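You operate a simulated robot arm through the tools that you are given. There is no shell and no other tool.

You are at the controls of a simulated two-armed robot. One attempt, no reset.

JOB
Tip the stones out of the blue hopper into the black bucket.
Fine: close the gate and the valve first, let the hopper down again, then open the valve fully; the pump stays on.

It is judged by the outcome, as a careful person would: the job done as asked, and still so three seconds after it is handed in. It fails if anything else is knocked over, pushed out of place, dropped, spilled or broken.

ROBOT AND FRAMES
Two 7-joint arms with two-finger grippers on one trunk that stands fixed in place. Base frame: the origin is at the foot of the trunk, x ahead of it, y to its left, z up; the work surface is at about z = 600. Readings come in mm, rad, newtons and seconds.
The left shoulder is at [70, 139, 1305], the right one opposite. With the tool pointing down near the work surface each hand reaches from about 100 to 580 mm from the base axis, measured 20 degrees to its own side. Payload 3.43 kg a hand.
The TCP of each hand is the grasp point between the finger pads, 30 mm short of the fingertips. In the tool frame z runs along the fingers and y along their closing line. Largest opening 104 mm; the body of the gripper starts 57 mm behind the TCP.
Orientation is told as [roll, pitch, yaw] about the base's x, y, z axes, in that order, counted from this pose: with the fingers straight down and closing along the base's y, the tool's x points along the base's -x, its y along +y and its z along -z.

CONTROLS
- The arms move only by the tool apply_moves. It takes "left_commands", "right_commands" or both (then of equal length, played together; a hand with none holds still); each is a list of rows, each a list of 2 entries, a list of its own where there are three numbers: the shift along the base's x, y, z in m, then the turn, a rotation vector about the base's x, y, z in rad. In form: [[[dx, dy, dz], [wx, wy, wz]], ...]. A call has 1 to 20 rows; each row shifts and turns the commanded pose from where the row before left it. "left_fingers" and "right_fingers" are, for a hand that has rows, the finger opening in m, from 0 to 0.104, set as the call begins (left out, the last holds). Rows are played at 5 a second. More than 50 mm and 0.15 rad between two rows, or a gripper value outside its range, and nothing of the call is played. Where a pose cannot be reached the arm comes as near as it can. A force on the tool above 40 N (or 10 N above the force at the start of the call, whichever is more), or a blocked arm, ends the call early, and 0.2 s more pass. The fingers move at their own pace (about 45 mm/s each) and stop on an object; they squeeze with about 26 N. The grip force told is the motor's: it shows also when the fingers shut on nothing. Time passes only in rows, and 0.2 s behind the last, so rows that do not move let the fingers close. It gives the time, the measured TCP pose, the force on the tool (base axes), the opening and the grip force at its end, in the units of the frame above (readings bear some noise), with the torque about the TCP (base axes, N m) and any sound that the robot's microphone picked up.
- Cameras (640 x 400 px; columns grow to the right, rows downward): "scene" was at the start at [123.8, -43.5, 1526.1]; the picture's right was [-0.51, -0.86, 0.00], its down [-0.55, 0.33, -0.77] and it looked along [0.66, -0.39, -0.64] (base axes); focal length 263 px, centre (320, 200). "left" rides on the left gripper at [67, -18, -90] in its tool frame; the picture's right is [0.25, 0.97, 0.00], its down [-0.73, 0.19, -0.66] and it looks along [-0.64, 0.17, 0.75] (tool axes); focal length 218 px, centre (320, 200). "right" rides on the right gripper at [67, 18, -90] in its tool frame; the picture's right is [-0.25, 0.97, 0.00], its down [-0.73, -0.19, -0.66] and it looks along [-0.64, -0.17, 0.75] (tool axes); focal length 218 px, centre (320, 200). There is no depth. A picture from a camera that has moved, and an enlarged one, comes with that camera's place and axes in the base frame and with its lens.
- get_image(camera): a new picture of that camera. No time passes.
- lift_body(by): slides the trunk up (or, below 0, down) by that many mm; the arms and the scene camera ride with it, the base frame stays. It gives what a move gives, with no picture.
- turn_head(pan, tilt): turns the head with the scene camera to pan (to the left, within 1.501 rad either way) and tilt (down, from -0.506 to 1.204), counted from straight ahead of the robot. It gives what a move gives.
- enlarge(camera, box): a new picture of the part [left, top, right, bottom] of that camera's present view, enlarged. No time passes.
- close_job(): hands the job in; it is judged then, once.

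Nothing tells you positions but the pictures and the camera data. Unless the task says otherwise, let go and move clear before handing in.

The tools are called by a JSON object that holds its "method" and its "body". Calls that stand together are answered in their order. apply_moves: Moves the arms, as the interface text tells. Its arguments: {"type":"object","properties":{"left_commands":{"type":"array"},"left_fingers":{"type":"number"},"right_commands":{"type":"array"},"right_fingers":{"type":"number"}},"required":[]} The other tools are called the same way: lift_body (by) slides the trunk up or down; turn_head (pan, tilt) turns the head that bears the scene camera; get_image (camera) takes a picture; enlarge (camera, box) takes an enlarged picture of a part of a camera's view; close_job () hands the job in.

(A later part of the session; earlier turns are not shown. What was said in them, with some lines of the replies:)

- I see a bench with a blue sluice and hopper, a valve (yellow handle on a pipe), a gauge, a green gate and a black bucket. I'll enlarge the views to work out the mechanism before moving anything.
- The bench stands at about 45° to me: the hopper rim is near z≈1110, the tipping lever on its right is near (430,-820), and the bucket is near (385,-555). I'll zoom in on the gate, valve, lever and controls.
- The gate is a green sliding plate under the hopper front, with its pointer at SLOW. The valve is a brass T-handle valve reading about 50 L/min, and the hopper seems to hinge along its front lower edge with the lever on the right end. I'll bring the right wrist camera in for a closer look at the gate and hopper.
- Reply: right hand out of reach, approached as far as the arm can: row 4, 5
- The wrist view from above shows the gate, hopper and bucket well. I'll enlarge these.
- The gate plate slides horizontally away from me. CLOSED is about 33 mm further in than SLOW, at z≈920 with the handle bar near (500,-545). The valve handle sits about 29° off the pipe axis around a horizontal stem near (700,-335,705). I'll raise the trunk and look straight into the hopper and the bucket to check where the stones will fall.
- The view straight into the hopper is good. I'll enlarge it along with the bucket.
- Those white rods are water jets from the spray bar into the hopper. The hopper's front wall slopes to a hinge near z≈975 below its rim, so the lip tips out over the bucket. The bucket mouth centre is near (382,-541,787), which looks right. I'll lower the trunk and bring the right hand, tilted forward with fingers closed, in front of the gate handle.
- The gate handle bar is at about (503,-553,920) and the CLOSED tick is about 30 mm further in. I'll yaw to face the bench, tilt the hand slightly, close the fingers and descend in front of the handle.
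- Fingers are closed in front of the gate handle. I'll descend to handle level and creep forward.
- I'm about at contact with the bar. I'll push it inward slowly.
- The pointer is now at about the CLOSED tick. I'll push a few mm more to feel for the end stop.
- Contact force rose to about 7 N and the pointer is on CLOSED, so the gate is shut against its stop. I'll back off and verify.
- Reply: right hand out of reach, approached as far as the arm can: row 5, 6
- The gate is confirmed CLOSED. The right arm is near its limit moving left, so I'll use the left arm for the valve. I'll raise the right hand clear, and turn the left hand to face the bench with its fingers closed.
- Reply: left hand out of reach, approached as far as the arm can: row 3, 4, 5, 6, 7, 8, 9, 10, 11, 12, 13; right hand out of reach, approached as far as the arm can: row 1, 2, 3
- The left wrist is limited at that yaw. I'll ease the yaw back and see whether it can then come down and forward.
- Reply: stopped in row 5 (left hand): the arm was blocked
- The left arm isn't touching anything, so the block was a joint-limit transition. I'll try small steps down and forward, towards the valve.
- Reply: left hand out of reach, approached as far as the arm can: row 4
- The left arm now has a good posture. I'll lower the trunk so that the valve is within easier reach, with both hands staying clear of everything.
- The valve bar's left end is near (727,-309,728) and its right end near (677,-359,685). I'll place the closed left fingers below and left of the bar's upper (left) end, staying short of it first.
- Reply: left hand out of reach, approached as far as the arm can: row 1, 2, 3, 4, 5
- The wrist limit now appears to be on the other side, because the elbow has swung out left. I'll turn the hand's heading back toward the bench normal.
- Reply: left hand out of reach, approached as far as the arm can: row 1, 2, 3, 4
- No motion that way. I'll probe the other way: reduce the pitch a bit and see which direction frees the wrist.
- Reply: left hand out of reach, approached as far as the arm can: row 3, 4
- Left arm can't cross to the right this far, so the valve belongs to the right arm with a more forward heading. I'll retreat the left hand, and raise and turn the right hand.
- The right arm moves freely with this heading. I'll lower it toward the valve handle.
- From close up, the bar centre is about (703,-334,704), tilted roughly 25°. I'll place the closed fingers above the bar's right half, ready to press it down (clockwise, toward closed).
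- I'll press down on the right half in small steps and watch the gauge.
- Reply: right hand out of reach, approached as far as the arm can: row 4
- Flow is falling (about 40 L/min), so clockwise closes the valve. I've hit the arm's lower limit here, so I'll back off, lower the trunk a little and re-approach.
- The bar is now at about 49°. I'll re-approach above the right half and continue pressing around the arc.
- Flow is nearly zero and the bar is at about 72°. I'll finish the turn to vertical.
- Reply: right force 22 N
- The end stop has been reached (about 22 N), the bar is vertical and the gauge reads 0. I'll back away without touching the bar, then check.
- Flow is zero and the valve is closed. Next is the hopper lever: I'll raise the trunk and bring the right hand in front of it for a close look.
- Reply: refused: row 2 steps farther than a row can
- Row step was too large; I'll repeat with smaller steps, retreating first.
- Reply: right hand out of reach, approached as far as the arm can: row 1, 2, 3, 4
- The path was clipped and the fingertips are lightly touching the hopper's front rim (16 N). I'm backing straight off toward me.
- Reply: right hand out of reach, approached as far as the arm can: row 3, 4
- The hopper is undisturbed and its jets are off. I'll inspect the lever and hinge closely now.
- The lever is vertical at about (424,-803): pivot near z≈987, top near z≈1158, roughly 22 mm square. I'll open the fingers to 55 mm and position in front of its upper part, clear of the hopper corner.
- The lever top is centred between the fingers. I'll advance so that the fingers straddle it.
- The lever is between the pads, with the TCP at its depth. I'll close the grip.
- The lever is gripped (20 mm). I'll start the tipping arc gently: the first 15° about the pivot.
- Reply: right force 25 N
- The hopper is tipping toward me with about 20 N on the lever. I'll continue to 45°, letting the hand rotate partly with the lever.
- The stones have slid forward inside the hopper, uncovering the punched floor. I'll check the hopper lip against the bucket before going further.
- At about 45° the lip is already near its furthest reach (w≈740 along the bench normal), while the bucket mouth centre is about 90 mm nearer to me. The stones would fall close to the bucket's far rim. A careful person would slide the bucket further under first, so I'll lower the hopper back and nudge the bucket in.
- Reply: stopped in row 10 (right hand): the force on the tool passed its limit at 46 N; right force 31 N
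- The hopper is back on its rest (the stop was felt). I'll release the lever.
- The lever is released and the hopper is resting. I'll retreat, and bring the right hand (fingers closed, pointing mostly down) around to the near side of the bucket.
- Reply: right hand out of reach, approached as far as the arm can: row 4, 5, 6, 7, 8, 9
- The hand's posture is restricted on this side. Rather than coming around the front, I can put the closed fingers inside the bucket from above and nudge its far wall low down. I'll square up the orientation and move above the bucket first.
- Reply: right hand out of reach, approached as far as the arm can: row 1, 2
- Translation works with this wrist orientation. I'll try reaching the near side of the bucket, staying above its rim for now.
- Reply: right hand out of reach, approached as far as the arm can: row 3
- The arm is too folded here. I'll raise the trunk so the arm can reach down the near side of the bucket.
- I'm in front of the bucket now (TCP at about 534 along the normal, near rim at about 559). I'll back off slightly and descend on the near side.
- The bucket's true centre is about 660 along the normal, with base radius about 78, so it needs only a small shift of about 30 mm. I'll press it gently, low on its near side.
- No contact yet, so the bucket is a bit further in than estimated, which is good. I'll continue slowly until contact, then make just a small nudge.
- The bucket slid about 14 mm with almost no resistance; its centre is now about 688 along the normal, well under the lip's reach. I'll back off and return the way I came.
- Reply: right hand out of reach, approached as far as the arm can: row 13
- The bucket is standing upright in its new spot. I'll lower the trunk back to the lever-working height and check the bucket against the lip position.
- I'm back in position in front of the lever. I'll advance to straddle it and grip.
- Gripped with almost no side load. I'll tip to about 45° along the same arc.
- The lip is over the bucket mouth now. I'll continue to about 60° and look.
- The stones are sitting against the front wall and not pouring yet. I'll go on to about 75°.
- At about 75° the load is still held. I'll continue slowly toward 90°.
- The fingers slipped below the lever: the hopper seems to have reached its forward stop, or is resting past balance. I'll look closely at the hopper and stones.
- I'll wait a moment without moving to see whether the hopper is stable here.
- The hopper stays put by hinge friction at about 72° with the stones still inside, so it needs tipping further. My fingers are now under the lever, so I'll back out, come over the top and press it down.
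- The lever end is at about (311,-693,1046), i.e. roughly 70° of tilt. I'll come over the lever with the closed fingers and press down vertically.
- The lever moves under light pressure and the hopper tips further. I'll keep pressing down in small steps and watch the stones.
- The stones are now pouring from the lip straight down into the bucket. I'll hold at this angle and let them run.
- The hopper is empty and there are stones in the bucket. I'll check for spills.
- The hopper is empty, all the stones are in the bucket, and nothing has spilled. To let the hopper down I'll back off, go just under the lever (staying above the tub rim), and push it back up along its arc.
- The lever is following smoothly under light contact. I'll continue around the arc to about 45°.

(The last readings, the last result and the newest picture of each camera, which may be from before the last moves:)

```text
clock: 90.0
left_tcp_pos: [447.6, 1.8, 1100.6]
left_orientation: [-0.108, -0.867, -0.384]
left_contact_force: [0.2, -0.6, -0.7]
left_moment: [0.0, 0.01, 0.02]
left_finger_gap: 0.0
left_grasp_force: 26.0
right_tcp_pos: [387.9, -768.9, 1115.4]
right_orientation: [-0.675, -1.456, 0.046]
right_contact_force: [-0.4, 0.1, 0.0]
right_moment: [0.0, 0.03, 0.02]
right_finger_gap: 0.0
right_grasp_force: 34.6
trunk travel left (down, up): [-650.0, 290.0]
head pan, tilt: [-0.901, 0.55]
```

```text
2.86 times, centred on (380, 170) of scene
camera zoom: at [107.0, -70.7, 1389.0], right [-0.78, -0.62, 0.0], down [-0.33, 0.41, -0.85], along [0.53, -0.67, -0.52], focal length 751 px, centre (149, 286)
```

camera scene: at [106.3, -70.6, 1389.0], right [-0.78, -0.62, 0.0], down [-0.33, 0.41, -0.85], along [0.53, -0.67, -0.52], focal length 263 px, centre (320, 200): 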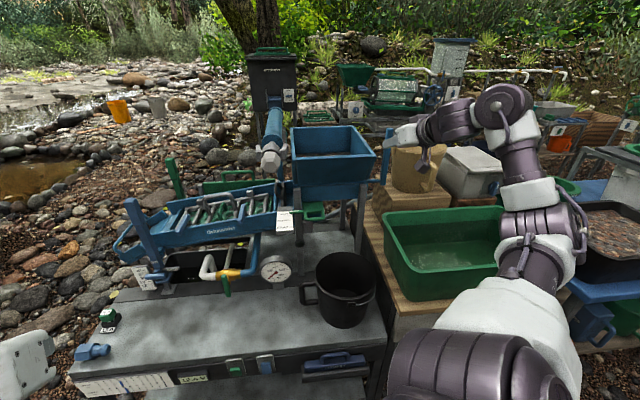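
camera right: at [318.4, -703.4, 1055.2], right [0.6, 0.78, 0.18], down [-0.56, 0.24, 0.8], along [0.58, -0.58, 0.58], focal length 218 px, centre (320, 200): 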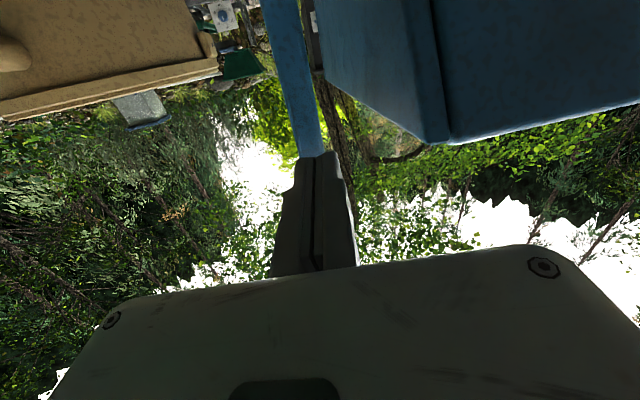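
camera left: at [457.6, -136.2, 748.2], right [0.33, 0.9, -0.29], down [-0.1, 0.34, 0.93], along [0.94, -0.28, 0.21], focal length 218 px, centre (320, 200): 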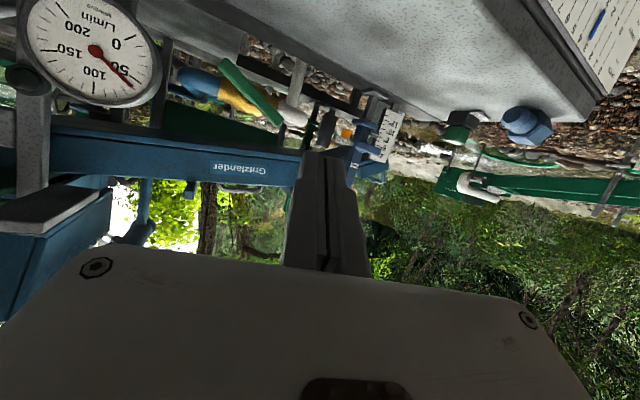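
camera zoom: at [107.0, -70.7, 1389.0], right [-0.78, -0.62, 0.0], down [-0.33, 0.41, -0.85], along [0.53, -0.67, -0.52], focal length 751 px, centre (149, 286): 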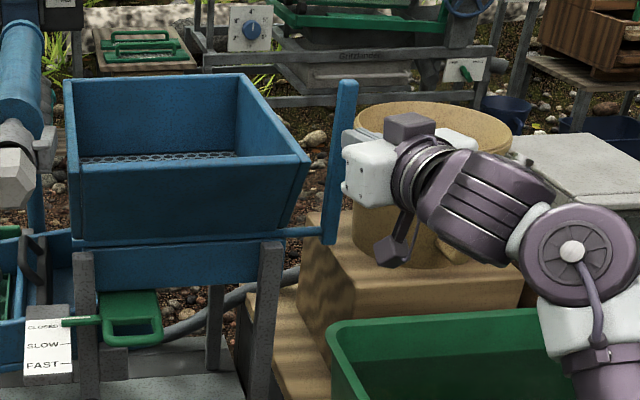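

Nearly down. I'll press gently the last bit, until I feel it seat.

{"method": "apply_moves", "body": {"right_commands": [[[0.004, -0.004, 0.0005], [0, 0, 0]], [[0.004, -0.004, 0], [0, 0, 0]], [[0.003, -0.003, 0], [0, 0, 0]]]}}

{"method": "enlarge", "body": {"camera": "scene", "box": [300, 100, 460, 240]}}

```text
clock: 90.8
left_tcp_pos: [444.8, 1.7, 1099.8]
left_orientation: [-0.106, -0.869, -0.384]
left_contact_force: [-0.2, -0.4, -0.5]
left_moment: [0.01, 0.02, -0.02]
left_finger_gap: 0.0
left_grasp_force: 26.1
right_tcp_pos: [399.0, -781.0, 1116.6]
right_orientation: [-0.68, -1.455, 0.049]
right_contact_force: [-0.4, -0.3, 0.9]
right_moment: [-0.01, -0.02, -0.01]
right_finger_gap: 0.1
right_grasp_force: 34.9
trunk travel left (down, up): [-650.0, 290.0]
head pan, tilt: [-0.901, 0.55]
```

```text
2.86 times, centred on (380, 170) of scene
camera zoom: at [106.4, -70.5, 1389.0], right [-0.78, -0.62, 0.0], down [-0.32, 0.41, -0.85], along [0.53, -0.67, -0.52], focal length 751 px, centre (149, 286)
```

zoom: 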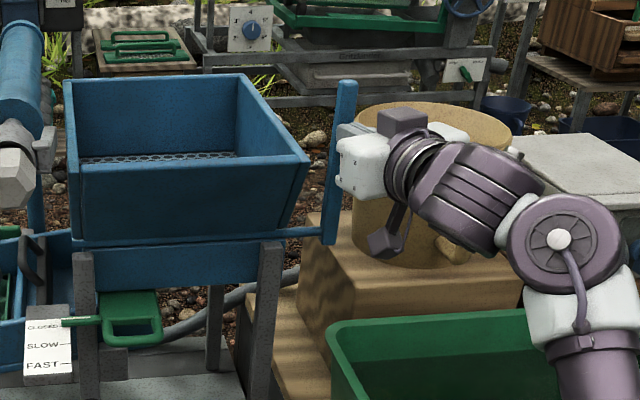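

{"method": "apply_moves", "body": {"right_commands": [[[0.003, -0.003, 0], [0, 0, 0]], [[0.003, -0.003, 0], [0, 0, 0]]]}}

{"method": "get_image", "body": {"camera": "right"}}

{"method": "get_image", "body": {"camera": "scene"}}

```text
clock: 91.5
left_tcp_pos: [442.6, 4.4, 1101.9]
left_orientation: [-0.108, -0.872, -0.385]
left_contact_force: [0.2, -0.2, 0.4]
left_moment: [0.0, 0.01, 0.01]
left_finger_gap: 0.0
left_grasp_force: 26.2
right_tcp_pos: [401.2, -783.0, 1117.0]
right_orientation: [-0.681, -1.455, 0.05]
right_contact_force: [-18.3, 20.5, -11.5]
right_moment: [0.04, -0.05, -0.14]
right_finger_gap: 0.0
right_grasp_force: 34.5
trunk travel left (down, up): [-650.0, 290.0]
head pan, tilt: [-0.901, 0.55]
```

```text
taken
camera right: at [331.4, -717.1, 1056.7], right [0.59, 0.78, 0.18], down [-0.55, 0.24, 0.8], along [0.58, -0.57, 0.58], focal length 218 px, centre (320, 200)
```

right: 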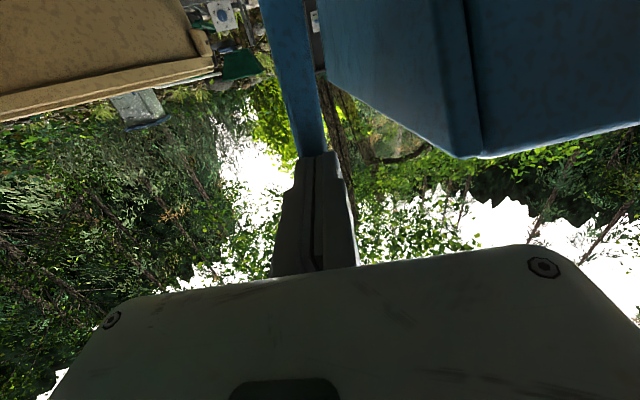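

```text
taken
camera scene: at [102.6, -67.2, 1389.3], right [-0.78, -0.62, 0.0], down [-0.32, 0.41, -0.85], along [0.53, -0.67, -0.52], focal length 263 px, centre (320, 200)
```

scene: 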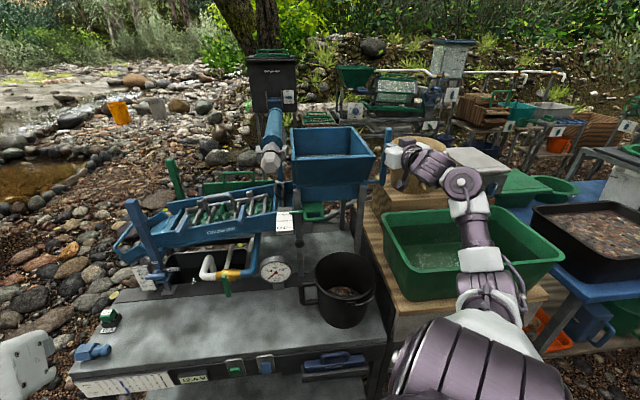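

The hopper is seated (firm stop felt at 30 N) and it's level again. I'll back away from the lever and swing the right hand toward the valve.

{"method": "apply_moves", "body": {"right_commands": [[[-0.01, 0.01, 0], [0, 0, 0]], [[-0.028, 0.028, 0], [0, 0, 0]], [[-0.03, 0.03, 0], [0, 0, 0]], [[-0.03, 0.03, 0], [0.1026, 0.1026, 0]], [[-0.01, 0.03, 0], [0.1026, 0.1026, 0]], [[0, 0.03, 0], [0.1026, 0.1026, 0]]]}}

{"method": "get_image", "body": {"camera": "scene"}}

```text
clock: 92.8
left_tcp_pos: [445.9, 4.4, 1100.7]
left_orientation: [-0.109, -0.869, -0.382]
left_contact_force: [-0.7, 0.6, -0.2]
left_moment: [-0.01, 0.0, -0.04]
left_finger_gap: 0.2
left_grasp_force: 26.0
right_tcp_pos: [298.8, -627.8, 1116.2]
right_orientation: [0.002, -1.055, -0.613]
right_contact_force: [-0.3, -1.5, 0.4]
right_moment: [0.02, 0.04, -0.01]
right_finger_gap: 0.0
right_grasp_force: 34.7
trunk travel left (down, up): [-650.0, 290.0]
head pan, tilt: [-0.901, 0.55]
```

```text
taken
camera scene: at [107.0, -68.7, 1389.0], right [-0.78, -0.62, 0.0], down [-0.33, 0.41, -0.85], along [0.53, -0.67, -0.52], focal length 263 px, centre (320, 200)
```

scene: 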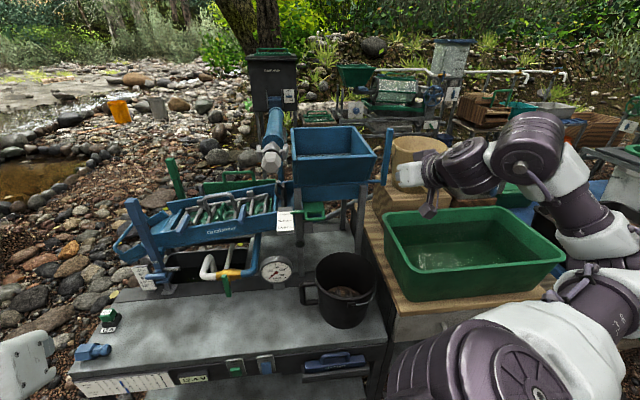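

{"method": "apply_moves", "body": {"right_commands": [[[0.01, 0.03, 0], [0, 0, 0.135]], [[0.01, 0.035, 0], [0, 0, 0.135]], [[0.01, 0.035, 0], [0, 0, 0.135]], [[0.015, 0.035, 0], [0, 0, 0]]]}}

{"method": "get_image", "body": {"camera": "scene"}}

```text
clock: 93.8
left_tcp_pos: [447.1, 4.6, 1100.4]
left_orientation: [-0.109, -0.868, -0.382]
left_contact_force: [0.3, 0.0, 0.2]
left_moment: [-0.03, 0.0, -0.03]
left_finger_gap: 0.0
left_grasp_force: 25.9
right_tcp_pos: [342.1, -494.4, 1116.6]
right_orientation: [0.0, -1.05, -0.208]
right_contact_force: [-0.1, 1.0, 0.6]
right_moment: [-0.01, 0.03, -0.04]
right_finger_gap: 0.1
right_grasp_force: 35.2
trunk travel left (down, up): [-650.0, 290.0]
head pan, tilt: [-0.901, 0.55]
```

```text
taken
camera scene: at [107.5, -68.7, 1389.0], right [-0.78, -0.62, 0.0], down [-0.33, 0.41, -0.85], along [0.53, -0.67, -0.52], focal length 263 px, centre (320, 200)
```

scene: 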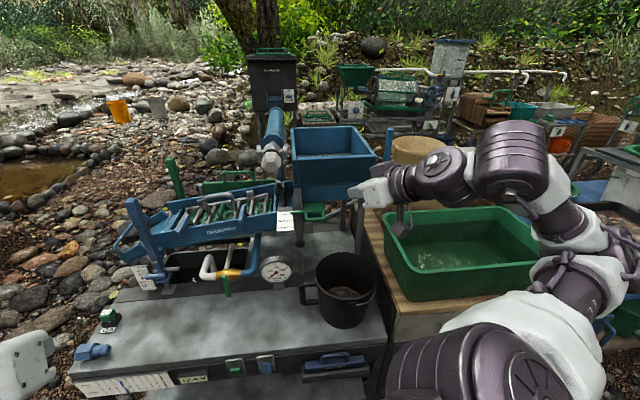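

{"method": "apply_moves", "body": {"right_commands": [[[0.0276, 0.0188, -0.0214], [0, 0, 0]], [[0.0276, 0.0188, -0.0214], [0, 0, 0]], [[0.0276, 0.0188, -0.0214], [0, 0, 0]], [[0.0276, 0.0188, -0.0214], [0, 0, 0]], [[0.0276, 0.0188, -0.0214], [0, 0, 0]]]}}

{"method": "turn_head", "body": {"pan": -0.6, "tilt": 0.6}}

{"method": "get_image", "body": {"camera": "scene"}}

{"method": "get_image", "body": {"camera": "right"}}

```text
clock: 95.0
left_tcp_pos: [447.5, 3.2, 1100.2]
left_orientation: [-0.108, -0.867, -0.383]
left_contact_force: [0.9, -0.2, -0.3]
left_moment: [0.03, -0.01, 0.04]
left_finger_gap: 0.0
left_grasp_force: 26.2
right_tcp_pos: [486.5, -406.5, 1011.1]
right_orientation: [-0.002, -1.053, -0.209]
right_contact_force: [1.3, 0.2, 0.2]
right_moment: [0.0, 0.0, -0.01]
right_finger_gap: 0.0
right_grasp_force: 34.5
right hand out of reach, approached as far as the arm can: row 1
trunk travel left (down, up): [-650.0, 290.0]
head pan, tilt: [-0.901, 0.55]
```

```text
clock: 95.8
left_tcp_pos: [445.1, 1.8, 1101.1]
left_orientation: [-0.106, -0.869, -0.387]
left_contact_force: [0.5, -1.0, -0.1]
left_moment: [0.02, 0.0, -0.03]
left_finger_gap: 0.0
left_grasp_force: 26.8
right_tcp_pos: [483.5, -407.6, 1010.3]
right_orientation: [0.003, -1.05, -0.21]
right_contact_force: [-0.2, 0.7, -0.2]
right_moment: [0.0, 0.0, -0.01]
right_finger_gap: 0.1
right_grasp_force: 34.6
trunk travel left (down, up): [-650.0, 290.0]
head pan, tilt: [-0.6, 0.6]
```

```text
taken
camera scene: at [123.1, -50.3, 1384.6], right [-0.57, -0.82, 0.0], down [-0.47, 0.32, -0.83], along [0.68, -0.47, -0.56], focal length 263 px, centre (320, 200)
```

scene: 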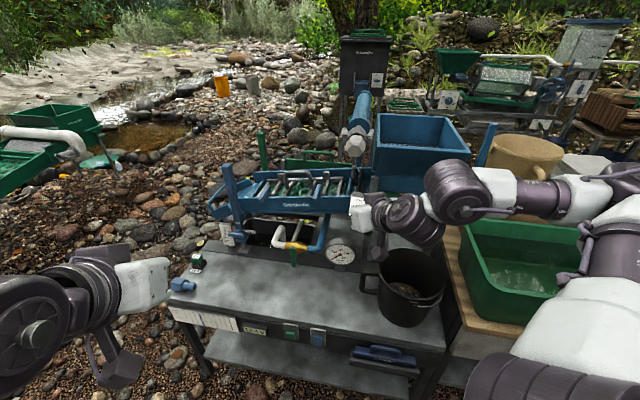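

```text
taken
camera right: at [378.0, -368.3, 997.3], right [0.32, 0.92, 0.22], down [-0.24, -0.14, 0.96], along [0.92, -0.36, 0.18], focal length 218 px, centre (320, 200)
```

right: 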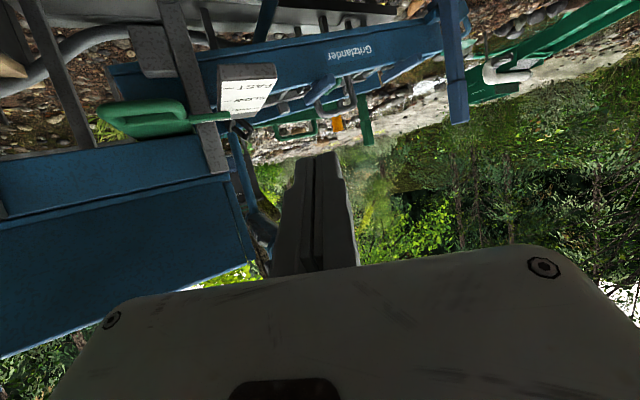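

The arm is back in a good posture for the valve. I'll lower the trunk and approach the handle's top end from the right.

{"method": "lift_body", "body": {"by": -190}}

{"method": "apply_moves", "body": {"right_commands": [[[0.03, 0.022, -0.015], [0, 0, 0]], [[0.03, 0.022, -0.015], [0, 0, 0]], [[0.03, 0.022, -0.02], [0, 0, 0]], [[0.03, 0.025, -0.02], [0, 0, 0]]]}}

{"method": "get_image", "body": {"camera": "right"}}

{"method": "get_image", "body": {"camera": "scene"}}

```text
clock: 97.9
left_tcp_pos: [446.4, 2.4, 911.4]
left_orientation: [-0.106, -0.869, -0.384]
left_contact_force: [-0.2, -0.6, 0.8]
left_moment: [0.05, -0.01, 0.03]
left_finger_gap: 0.0
left_grasp_force: 25.6
right_tcp_pos: [483.2, -407.7, 821.2]
right_orientation: [0.001, -1.052, -0.209]
right_contact_force: [0.0, 0.5, 0.3]
right_moment: [0.02, 0.0, -0.01]
right_finger_gap: 0.1
right_grasp_force: 34.9
trunk travel left (down, up): [-460.0, 480.0]
head pan, tilt: [-0.6, 0.6]
```

```text
clock: 98.9
left_tcp_pos: [447.6, 2.4, 911.2]
left_orientation: [-0.107, -0.866, -0.384]
left_contact_force: [0.6, -0.2, -0.2]
left_moment: [-0.01, -0.03, 0.01]
left_finger_gap: 0.0
left_grasp_force: 26.0
right_tcp_pos: [603.6, -315.8, 749.9]
right_orientation: [0.003, -1.05, -0.209]
right_contact_force: [0.6, -0.3, -0.6]
right_moment: [0.01, -0.01, -0.01]
right_finger_gap: 0.2
right_grasp_force: 34.5
trunk travel left (down, up): [-460.0, 480.0]
head pan, tilt: [-0.6, 0.6]
```

```text
taken
camera right: at [499.3, -275.9, 736.4], right [0.32, 0.92, 0.22], down [-0.24, -0.14, 0.96], along [0.92, -0.36, 0.18], focal length 218 px, centre (320, 200)
```

right: 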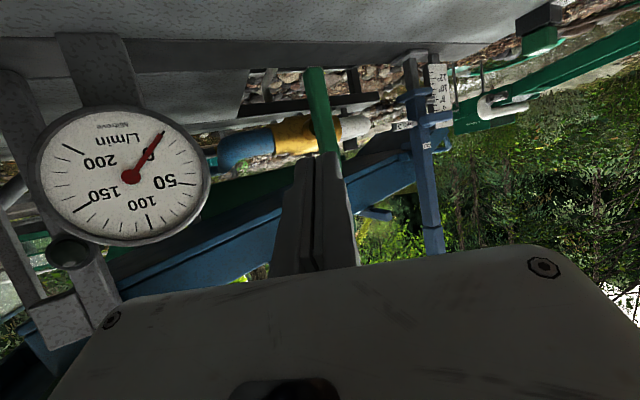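

```text
taken
camera scene: at [125.1, -49.0, 1194.4], right [-0.56, -0.83, 0.0], down [-0.47, 0.32, -0.82], along [0.68, -0.47, -0.57], focal length 263 px, centre (320, 200)
```

scene: 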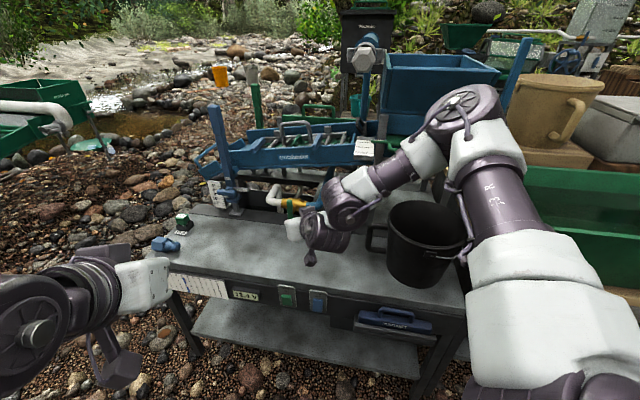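

The handle is vertical, with its top end near (703,-335,748). I'll move in to the right of the top end.

{"method": "apply_moves", "body": {"right_commands": [[[0.028, -0.025, -0.0025], [0, 0, 0]], [[0.028, -0.025, -0.0025], [0, 0, 0]]]}}

{"method": "get_image", "body": {"camera": "right"}}

{"method": "enlarge", "body": {"camera": "scene", "box": [250, 160, 400, 260]}}

```text
clock: 99.5
left_tcp_pos: [446.6, 2.1, 911.4]
left_orientation: [-0.107, -0.868, -0.385]
left_contact_force: [-0.2, -0.2, -0.6]
left_moment: [0.01, 0.0, -0.01]
left_finger_gap: 0.3
left_grasp_force: 25.9
right_tcp_pos: [659.8, -367.1, 746.0]
right_orientation: [0.003, -1.051, -0.208]
right_contact_force: [-0.3, 0.2, 0.7]
right_moment: [-0.02, -0.01, -0.02]
right_finger_gap: 0.0
right_grasp_force: 34.4
trunk travel left (down, up): [-460.0, 480.0]
head pan, tilt: [-0.6, 0.6]
```

```text
taken
camera right: at [555.0, -327.2, 731.3], right [0.32, 0.92, 0.22], down [-0.24, -0.14, 0.96], along [0.92, -0.36, 0.18], focal length 218 px, centre (320, 200)
```

right: 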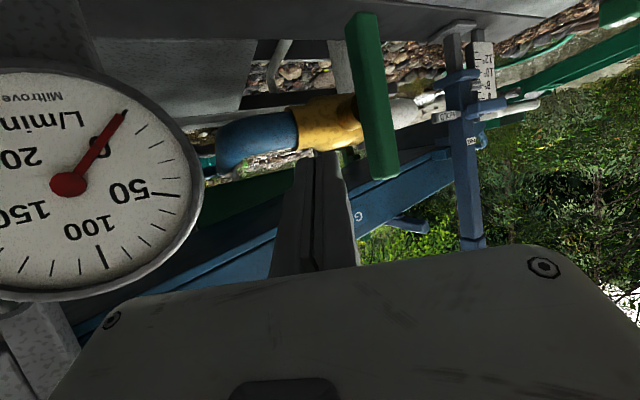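

```text
4.00 times, centred on (325, 210) of scene
camera zoom: at [123.8, -49.7, 1194.5], right [-0.56, -0.83, 0.0], down [-0.47, 0.32, -0.82], along [0.68, -0.47, -0.57], focal length 1052 px, centre (300, 160)
```

zoom: 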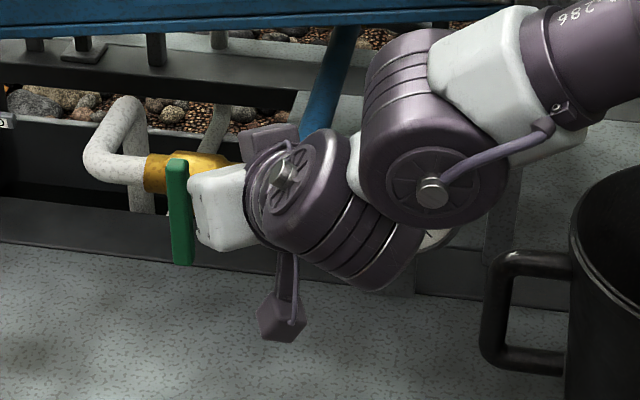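

The fingers are to the right of the bar's upper half. I'll push it left and over, counter-clockwise, to open.

{"method": "apply_moves", "body": {"right_commands": [[[0.0165, 0.0165, -0.002], [0, 0, 0]], [[0.0077, 0.0077, 0.0028], [0, 0, 0]], [[0.0068, 0.0068, 0.0014], [0, 0, 0]], [[0.0069, 0.0069, -0.0012], [0, 0, 0]]]}}

{"method": "get_image", "body": {"camera": "right"}}

{"method": "enlarge", "body": {"camera": "scene", "box": [250, 160, 400, 260]}}

```text
clock: 100.5
left_tcp_pos: [445.5, 3.4, 910.2]
left_orientation: [-0.107, -0.869, -0.384]
left_contact_force: [-0.6, -0.3, -0.9]
left_moment: [0.01, -0.01, -0.01]
left_finger_gap: 0.3
left_grasp_force: 26.1
right_tcp_pos: [698.6, -330.7, 746.7]
right_orientation: [0.002, -1.053, -0.208]
right_contact_force: [-0.3, 0.1, -0.3]
right_moment: [0.0, 0.03, 0.02]
right_finger_gap: 0.0
right_grasp_force: 34.7
trunk travel left (down, up): [-460.0, 480.0]
head pan, tilt: [-0.6, 0.6]
```

```text
taken
camera right: at [592.7, -289.0, 732.8], right [0.32, 0.92, 0.22], down [-0.24, -0.14, 0.96], along [0.92, -0.36, 0.18], focal length 218 px, centre (320, 200)
```

right: 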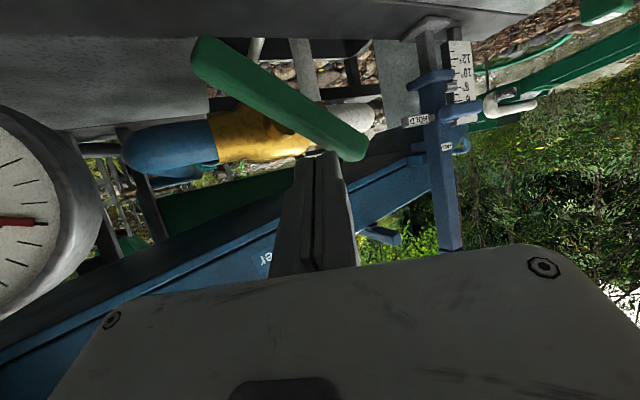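

```text
4.00 times, centred on (325, 210) of scene
camera zoom: at [123.7, -49.4, 1194.5], right [-0.56, -0.83, 0.0], down [-0.47, 0.32, -0.83], along [0.68, -0.47, -0.56], focal length 1052 px, centre (300, 160)
```

zoom: 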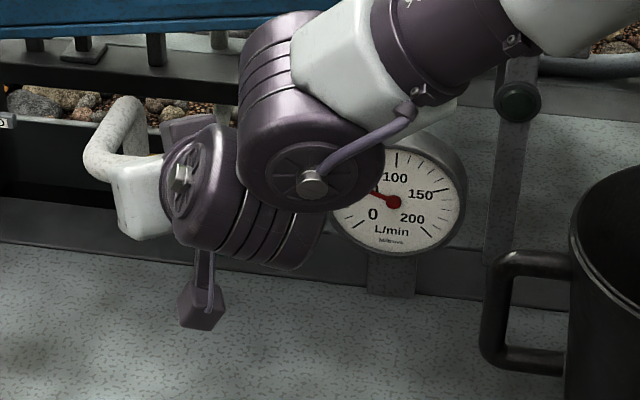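

Flow is rising and the bar is at about 36°. I'll continue to fully parallel with the pipe.

{"method": "apply_moves", "body": {"right_commands": [[[0.0069, 0.0069, -0.0017], [0, 0, 0]], [[0.0043, 0.0043, -0.0034], [0, 0, 0]], [[0.0037, 0.0037, -0.0044], [0, 0, 0]], [[0.0017, 0.0017, -0.0025], [0, 0, 0]], [[0.0007, 0.0007, -0.003], [0, 0, 0]]]}}

{"method": "get_image", "body": {"camera": "right"}}

{"method": "enlarge", "body": {"camera": "scene", "box": [250, 160, 400, 260]}}

```text
clock: 101.7
left_tcp_pos: [445.4, 3.4, 910.9]
left_orientation: [-0.107, -0.87, -0.383]
left_contact_force: [0.2, -0.4, 0.6]
left_moment: [-0.01, -0.01, -0.02]
left_finger_gap: 0.2
left_grasp_force: 26.3
right_tcp_pos: [701.9, -321.5, 746.4]
right_orientation: [0.003, -1.05, -0.209]
right_contact_force: [-0.2, 0.4, 0.5]
right_moment: [0.01, -0.02, 0.0]
right_finger_gap: 0.0
right_grasp_force: 35.0
right hand out of reach, approached as far as the arm can: row 2, 3, 4
trunk travel left (down, up): [-460.0, 480.0]
head pan, tilt: [-0.6, 0.6]
```

```text
taken
camera right: at [597.6, -281.9, 732.2], right [0.32, 0.92, 0.22], down [-0.24, -0.15, 0.96], along [0.92, -0.36, 0.18], focal length 218 px, centre (320, 200)
```

right: 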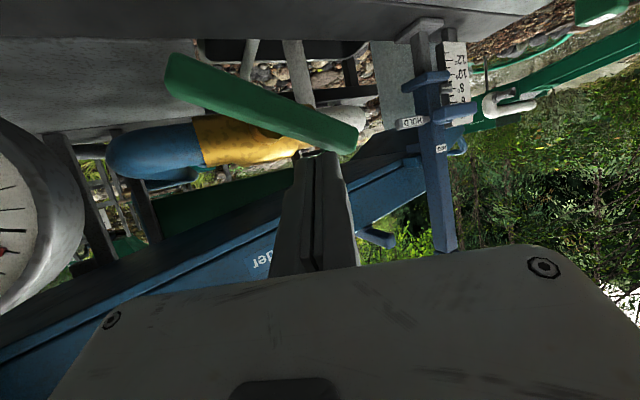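

```text
4.00 times, centred on (325, 210) of scene
camera zoom: at [123.7, -49.9, 1194.5], right [-0.56, -0.83, 0.0], down [-0.47, 0.32, -0.82], along [0.68, -0.47, -0.57], focal length 1052 px, centre (300, 160)
```

zoom: 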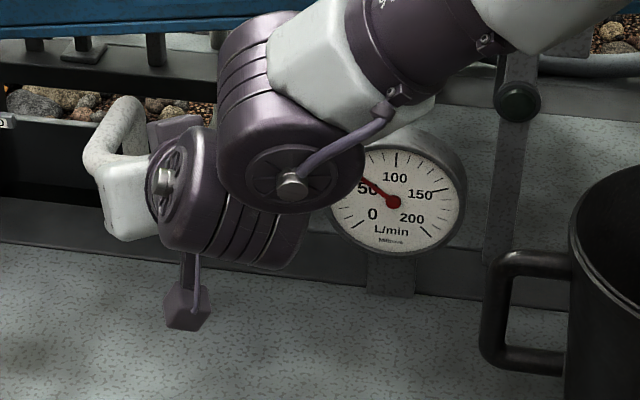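

The arm limit has been reached at this trunk height (flow about 55 L/min, handle about 27°). I'll retreat, lower the trunk and finish the turn.

{"method": "apply_moves", "body": {"right_commands": [[[0, 0, 0.02], [0, 0, 0]], [[-0.02, 0.02, 0.03], [0, 0, 0]], [[-0.028, 0.028, 0.03], [0, 0, 0]], [[0, 0, 0.025], [0, 0, 0]]]}}

{"method": "lift_body", "body": {"by": -100}}

{"method": "get_image", "body": {"camera": "right"}}

{"method": "get_image", "body": {"camera": "scene"}}

```text
clock: 102.7
left_tcp_pos: [445.6, 3.6, 911.2]
left_orientation: [-0.106, -0.869, -0.386]
left_contact_force: [-0.2, -0.9, -1.3]
left_moment: [0.0, 0.02, 0.04]
left_finger_gap: 0.0
left_grasp_force: 26.3
right_tcp_pos: [656.5, -272.3, 849.3]
right_orientation: [0.002, -1.053, -0.21]
right_contact_force: [-0.6, -0.8, -0.1]
right_moment: [0.0, 0.04, 0.04]
right_finger_gap: 0.0
right_grasp_force: 34.6
trunk travel left (down, up): [-460.0, 480.0]
head pan, tilt: [-0.6, 0.6]
```

```text
clock: 104.1
left_tcp_pos: [446.1, 1.6, 812.3]
left_orientation: [-0.104, -0.866, -0.385]
left_contact_force: [0.2, 0.0, -0.7]
left_moment: [0.0, 0.01, -0.01]
left_finger_gap: 0.2
left_grasp_force: 25.9
right_tcp_pos: [656.1, -272.3, 748.0]
right_orientation: [0.002, -1.052, -0.208]
right_contact_force: [0.1, -0.2, 0.4]
right_moment: [0.0, -0.02, 0.02]
right_finger_gap: 0.0
right_grasp_force: 34.7
trunk travel left (down, up): [-360.0, 580.0]
head pan, tilt: [-0.6, 0.6]
```

```text
taken
camera right: at [551.3, -232.4, 734.6], right [0.32, 0.92, 0.22], down [-0.24, -0.14, 0.96], along [0.92, -0.36, 0.18], focal length 218 px, centre (320, 200)
```

right: 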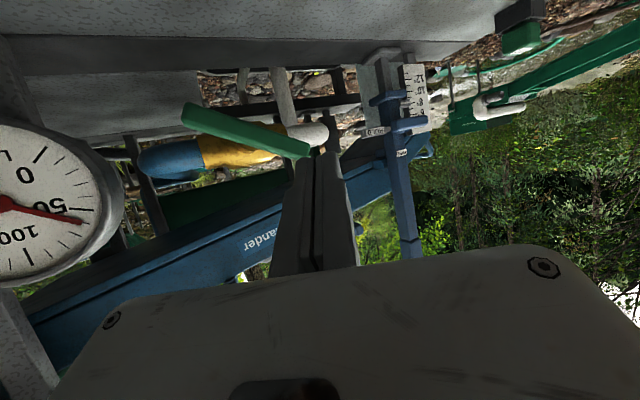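

```text
taken
camera scene: at [123.3, -49.8, 1094.6], right [-0.56, -0.83, 0.0], down [-0.47, 0.32, -0.83], along [0.68, -0.47, -0.56], focal length 263 px, centre (320, 200)
```

scene: 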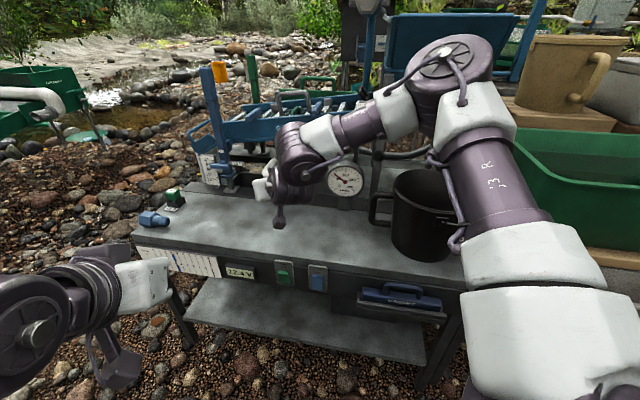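

Now at the lower trunk height. I'll go forward above the bar's left half and press it down to horizontal.

{"method": "apply_moves", "body": {"right_commands": [[[0.0246, -0.0246, 0.0035], [0, 0, 0]], [[0.0246, -0.0246, 0.0035], [0, 0, 0]], [[0.0028, 0.0028, -0.008], [0, 0, 0]], [[0.0028, 0.0028, -0.006], [0, 0, 0]], [[0.0021, 0.0021, -0.0045], [0, 0, 0]], [[0.0014, 0.0014, -0.004], [0, 0, 0]]]}}

{"method": "get_image", "body": {"camera": "right"}}

{"method": "enlarge", "body": {"camera": "scene", "box": [240, 130, 390, 230]}}

```text
clock: 105.5
left_tcp_pos: [445.5, 1.5, 810.7]
left_orientation: [-0.107, -0.87, -0.385]
left_contact_force: [-0.1, 0.1, 0.1]
left_moment: [0.02, 0.0, -0.01]
left_finger_gap: 0.0
left_grasp_force: 25.9
right_tcp_pos: [713.3, -313.5, 732.8]
right_orientation: [0.003, -1.053, -0.209]
right_contact_force: [-0.3, -0.5, 1.4]
right_moment: [0.0, -0.02, -0.01]
right_finger_gap: 0.0
right_grasp_force: 34.6
trunk travel left (down, up): [-360.0, 580.0]
head pan, tilt: [-0.6, 0.6]
```

```text
taken
camera right: at [609.6, -272.4, 718.6], right [0.32, 0.92, 0.22], down [-0.24, -0.14, 0.96], along [0.91, -0.36, 0.18], focal length 218 px, centre (320, 200)
```

right: 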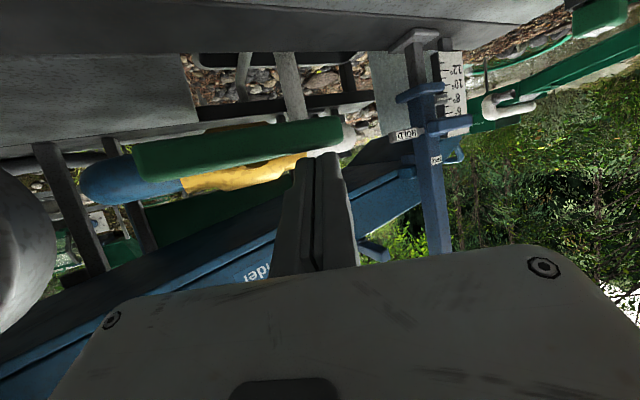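

```text
4.00 times, centred on (315, 180) of scene
camera zoom: at [123.3, -49.9, 1094.6], right [-0.56, -0.83, 0.0], down [-0.47, 0.32, -0.83], along [0.68, -0.47, -0.56], focal length 1052 px, centre (340, 280)
```

zoom: 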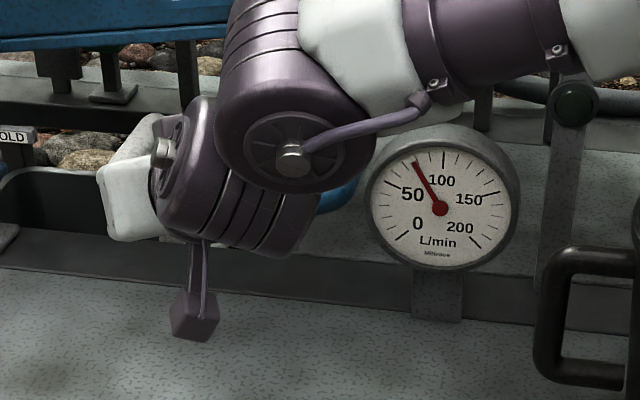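

The handle is nearly parallel to the pipe and the gauge reads about 70 L/min. I'll press to the end stop.

{"method": "apply_moves", "body": {"right_commands": [[[0.0003, 0.0003, -0.003], [0, 0, 0]], [[0, 0, -0.003], [0, 0, 0]], [[0, 0, -0.002], [0, 0, 0]]]}}

{"method": "get_image", "body": {"camera": "right"}}

{"method": "enlarge", "body": {"camera": "scene", "box": [240, 130, 390, 230]}}

```text
clock: 106.3
left_tcp_pos: [443.9, 2.8, 812.3]
left_orientation: [-0.106, -0.874, -0.384]
left_contact_force: [0.8, 0.5, -0.1]
left_moment: [0.0, 0.01, 0.03]
left_finger_gap: 0.0
left_grasp_force: 26.1
right_tcp_pos: [714.8, -312.8, 731.9]
right_orientation: [0.007, -1.064, -0.217]
right_contact_force: [4.7, -7.0, 27.1]
right_moment: [-0.24, -0.39, 0.15]
right_finger_gap: 6.1
right_grasp_force: 35.0
trunk travel left (down, up): [-360.0, 580.0]
head pan, tilt: [-0.6, 0.6]
```

```text
taken
camera right: at [609.9, -271.9, 716.7], right [0.32, 0.92, 0.22], down [-0.26, -0.14, 0.96], along [0.91, -0.36, 0.19], focal length 218 px, centre (320, 200)
```

right: 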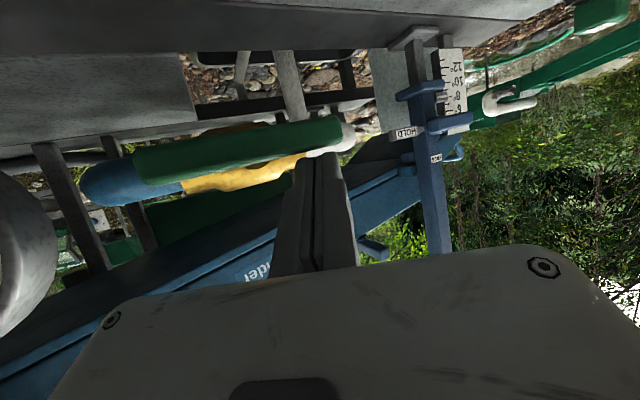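

```text
4.00 times, centred on (315, 180) of scene
camera zoom: at [120.3, -49.1, 1095.4], right [-0.56, -0.83, 0.0], down [-0.46, 0.32, -0.83], along [0.68, -0.47, -0.56], focal length 1052 px, centre (340, 280)
```

zoom: 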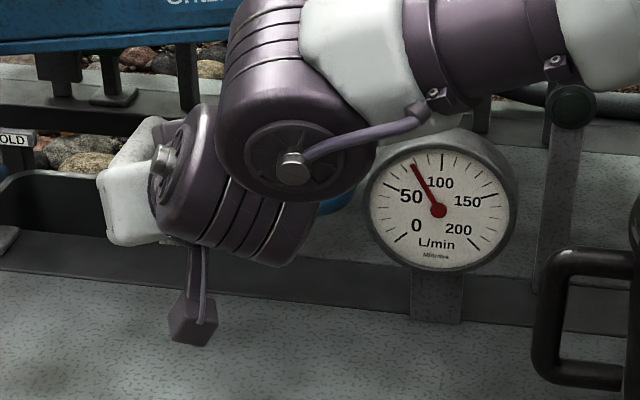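

The end stop has been reached (27 N), with the handle parallel to the pipe: the valve is fully open. I'll lift off straight up and retreat.

{"method": "apply_moves", "body": {"right_commands": [[[0, 0, 0.012], [0, 0, 0]], [[-0.003, 0.003, 0.015], [0, 0, 0]], [[-0.025, 0.025, 0.02], [0, 0, 0]], [[-0.03, 0.03, 0.02], [0, 0, 0]], [[-0.03, 0.02, 0.03], [0, 0, 0]], [[-0.03, 0.01, 0.03], [0, 0, 0]]]}}

{"method": "get_image", "body": {"camera": "right"}}

{"method": "get_image", "body": {"camera": "scene"}}

```text
clock: 107.7
left_tcp_pos: [445.9, 2.9, 811.8]
left_orientation: [-0.105, -0.868, -0.384]
left_contact_force: [0.0, 0.0, -0.5]
left_moment: [-0.02, 0.01, 0.01]
left_finger_gap: 0.0
left_grasp_force: 26.3
right_tcp_pos: [645.0, -237.5, 862.8]
right_orientation: [-0.003, -1.053, -0.206]
right_contact_force: [-0.7, -0.1, 0.1]
right_moment: [0.0, -0.01, 0.01]
right_finger_gap: 0.0
right_grasp_force: 34.5
right hand out of reach, approached as far as the arm can: row 5, 6
trunk travel left (down, up): [-360.0, 580.0]
head pan, tilt: [-0.6, 0.6]
```

```text
taken
camera right: at [539.1, -197.2, 849.0], right [0.32, 0.92, 0.22], down [-0.24, -0.14, 0.96], along [0.92, -0.36, 0.18], focal length 218 px, centre (320, 200)
```

right: 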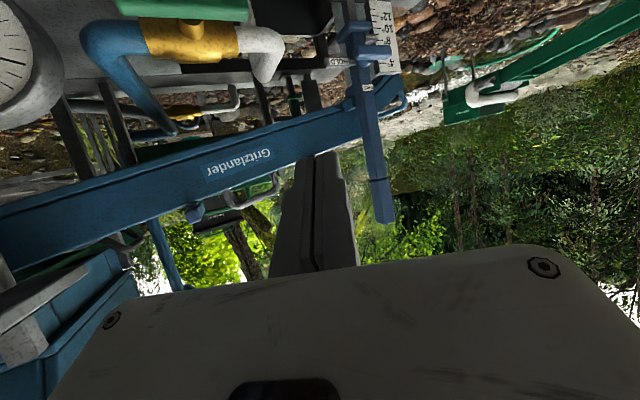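

```text
taken
camera scene: at [122.4, -49.4, 1094.7], right [-0.56, -0.83, 0.0], down [-0.47, 0.32, -0.83], along [0.68, -0.47, -0.56], focal length 263 px, centre (320, 200)
```

scene: 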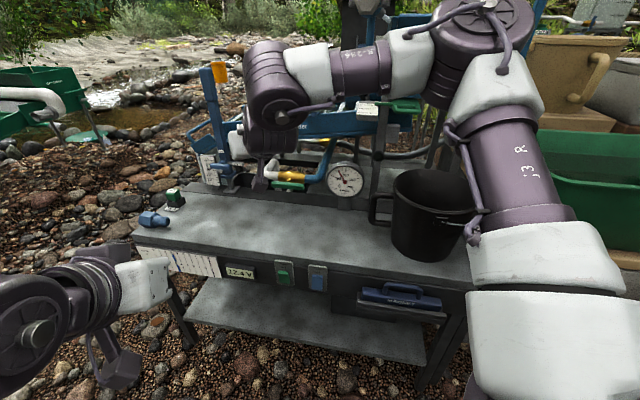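

The valve is open and the hand is clear. I'll raise the trunk to move clear of the bench and check the whole scene.

{"method": "lift_body", "body": {"by": 300}}

{"method": "apply_moves", "body": {"right_commands": [[[-0.03, 0.0, 0.02], [0, 0, 0]], [[-0.03, 0.0, 0.02], [0, 0, 0]], [[-0.04, -0.01, 0.02], [0, 0, 0]], [[-0.04, -0.01, 0.01], [0, 0, 0]], [[-0.04, -0.01, 0.01], [0, 0, 0]]]}}

{"method": "turn_head", "body": {"pan": -0.75, "tilt": 0.7}}

{"method": "get_image", "body": {"camera": "scene"}}

```text
clock: 110.7
left_tcp_pos: [447.0, 3.4, 1111.4]
left_orientation: [-0.105, -0.869, -0.385]
left_contact_force: [0.2, -0.9, -0.4]
left_moment: [0.01, -0.01, -0.01]
left_finger_gap: 0.0
left_grasp_force: 26.5
right_tcp_pos: [646.8, -238.1, 1162.4]
right_orientation: [0.001, -1.05, -0.203]
right_contact_force: [-0.4, -1.1, 0.4]
right_moment: [0.01, -0.03, 0.03]
right_finger_gap: 0.0
right_grasp_force: 34.7
trunk travel left (down, up): [-660.0, 280.0]
head pan, tilt: [-0.6, 0.6]
```

```text
clock: 111.9
left_tcp_pos: [443.8, 1.9, 1111.8]
left_orientation: [-0.105, -0.872, -0.386]
left_contact_force: [-0.8, -0.6, -0.7]
left_moment: [0.01, -0.05, 0.01]
left_finger_gap: 0.0
left_grasp_force: 26.3
right_tcp_pos: [505.6, -310.4, 1264.8]
right_orientation: [0.001, -1.052, -0.203]
right_contact_force: [-1.1, -0.2, 0.3]
right_moment: [0.0, -0.03, 0.01]
right_finger_gap: 0.0
right_grasp_force: 34.4
right hand out of reach, approached as far as the arm can: row 1, 2, 3, 4, 5
trunk travel left (down, up): [-660.0, 280.0]
head pan, tilt: [-0.6, 0.6]
```

```text
clock: 112.6
left_tcp_pos: [446.7, 2.9, 1111.5]
left_orientation: [-0.107, -0.87, -0.383]
left_contact_force: [-0.2, 0.1, 0.1]
left_moment: [-0.01, -0.03, -0.01]
left_finger_gap: 0.0
left_grasp_force: 25.8
right_tcp_pos: [508.8, -310.7, 1263.0]
right_orientation: [-0.001, -1.049, -0.202]
right_contact_force: [0.1, 0.2, 0.6]
right_moment: [-0.01, -0.02, -0.02]
right_finger_gap: 0.0
right_grasp_force: 34.6
trunk travel left (down, up): [-660.0, 280.0]
head pan, tilt: [-0.75, 0.7]
```

```text
taken
camera scene: at [112.8, -57.7, 1385.9], right [-0.68, -0.73, 0.0], down [-0.47, 0.44, -0.77], along [0.56, -0.52, -0.64], focal length 263 px, centre (320, 200)
```

scene: 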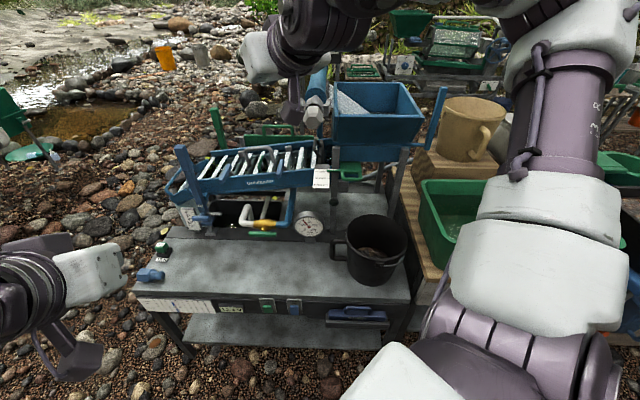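

{"method": "enlarge", "body": {"camera": "scene", "box": [300, 70, 470, 190]}}

{"method": "enlarge", "body": {"camera": "scene", "box": [190, 160, 350, 260]}}

{"method": "enlarge", "body": {"camera": "scene", "box": [280, 180, 430, 290]}}

{"method": "enlarge", "body": {"camera": "scene", "box": [130, 220, 410, 370]}}

```text
3.33 times, centred on (385, 130) of scene
camera zoom: at [112.8, -57.7, 1385.9], right [-0.68, -0.73, 0.0], down [-0.47, 0.44, -0.77], along [0.56, -0.52, -0.64], focal length 876 px, centre (103, 433)
```

zoom: 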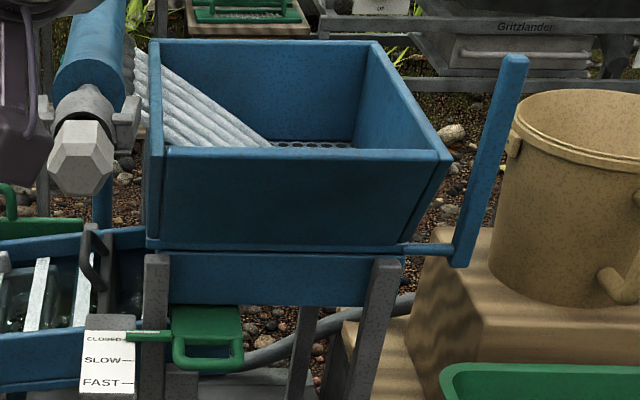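

```text
4.00 times, centred on (270, 210) of scene
camera zoom: at [112.8, -57.7, 1385.9], right [-0.68, -0.73, 0.0], down [-0.47, 0.44, -0.77], along [0.56, -0.52, -0.64], focal length 1052 px, centre (520, 160)
```

zoom: 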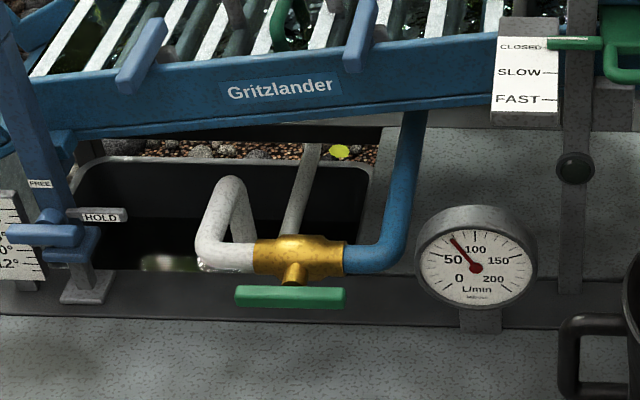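

```text
3.64 times, centred on (355, 235) of scene
camera zoom: at [112.8, -57.7, 1385.9], right [-0.68, -0.73, 0.0], down [-0.47, 0.44, -0.77], along [0.56, -0.52, -0.64], focal length 956 px, centre (193, 73)
```

zoom: 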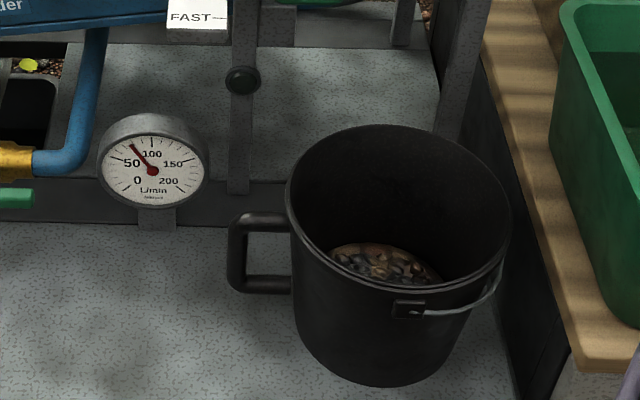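

```text
2.29 times, centred on (270, 295) of scene
camera zoom: at [112.8, -57.7, 1385.9], right [-0.68, -0.73, 0.0], down [-0.47, 0.44, -0.77], along [0.56, -0.52, -0.64], focal length 601 px, centre (434, -17)
```

zoom: 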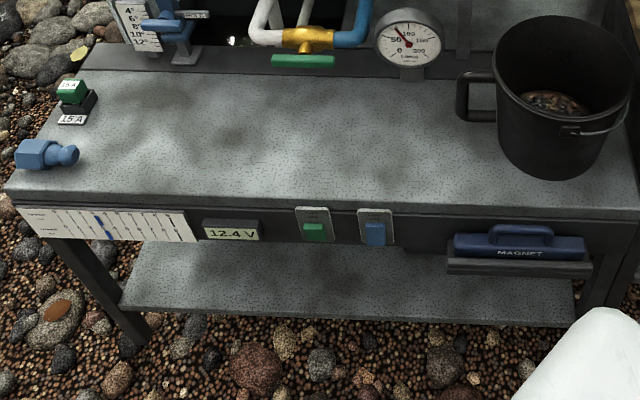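

Everything checks out:
- **Gate:** the pointer is at CLOSED.
- **Valve:** the handle is in line with the pipe and the gauge is steady at about 72 L/min, with the jets running and the pump left on.
- **Hopper:** it is empty and seated level.
- **Stones:** they are in the upright bucket and nothing has spilled. I did slide the bucket about 14 mm under the lip before pouring.

Both hands are clear, so I'm handing the job in.

{"method": "close_job", "body": {}}

```text
The job is handed in.
```

The stones are out of the blue hopper and in the black bucket, and the job is handed in. I saw no spills and nothing knocked over. I have no result from the judging yet.

- **Gate:** I closed it before tipping; its pointer is still on CLOSED.
- **Valve:** I closed it before tipping, and the gauge read 0. After the hopper was down I opened it to its end stop; the gauge now reads about 72 L/min.
- **Pump:** I did not touch it, and the spray jets are running again.
- **Hopper:** It is empty and back down level on its rest.
- **Bucket:** It stands upright on the bench. Before pouring I slid it about 14 mm further under the hopper lip, because the stones would otherwise have fallen close to its far rim.

Two slips along the way did no visible harm. My fingertips lightly touched the hopper's front rim once. The grip also slipped off the tipping lever partway, so I finished tipping by pressing the lever down from above.
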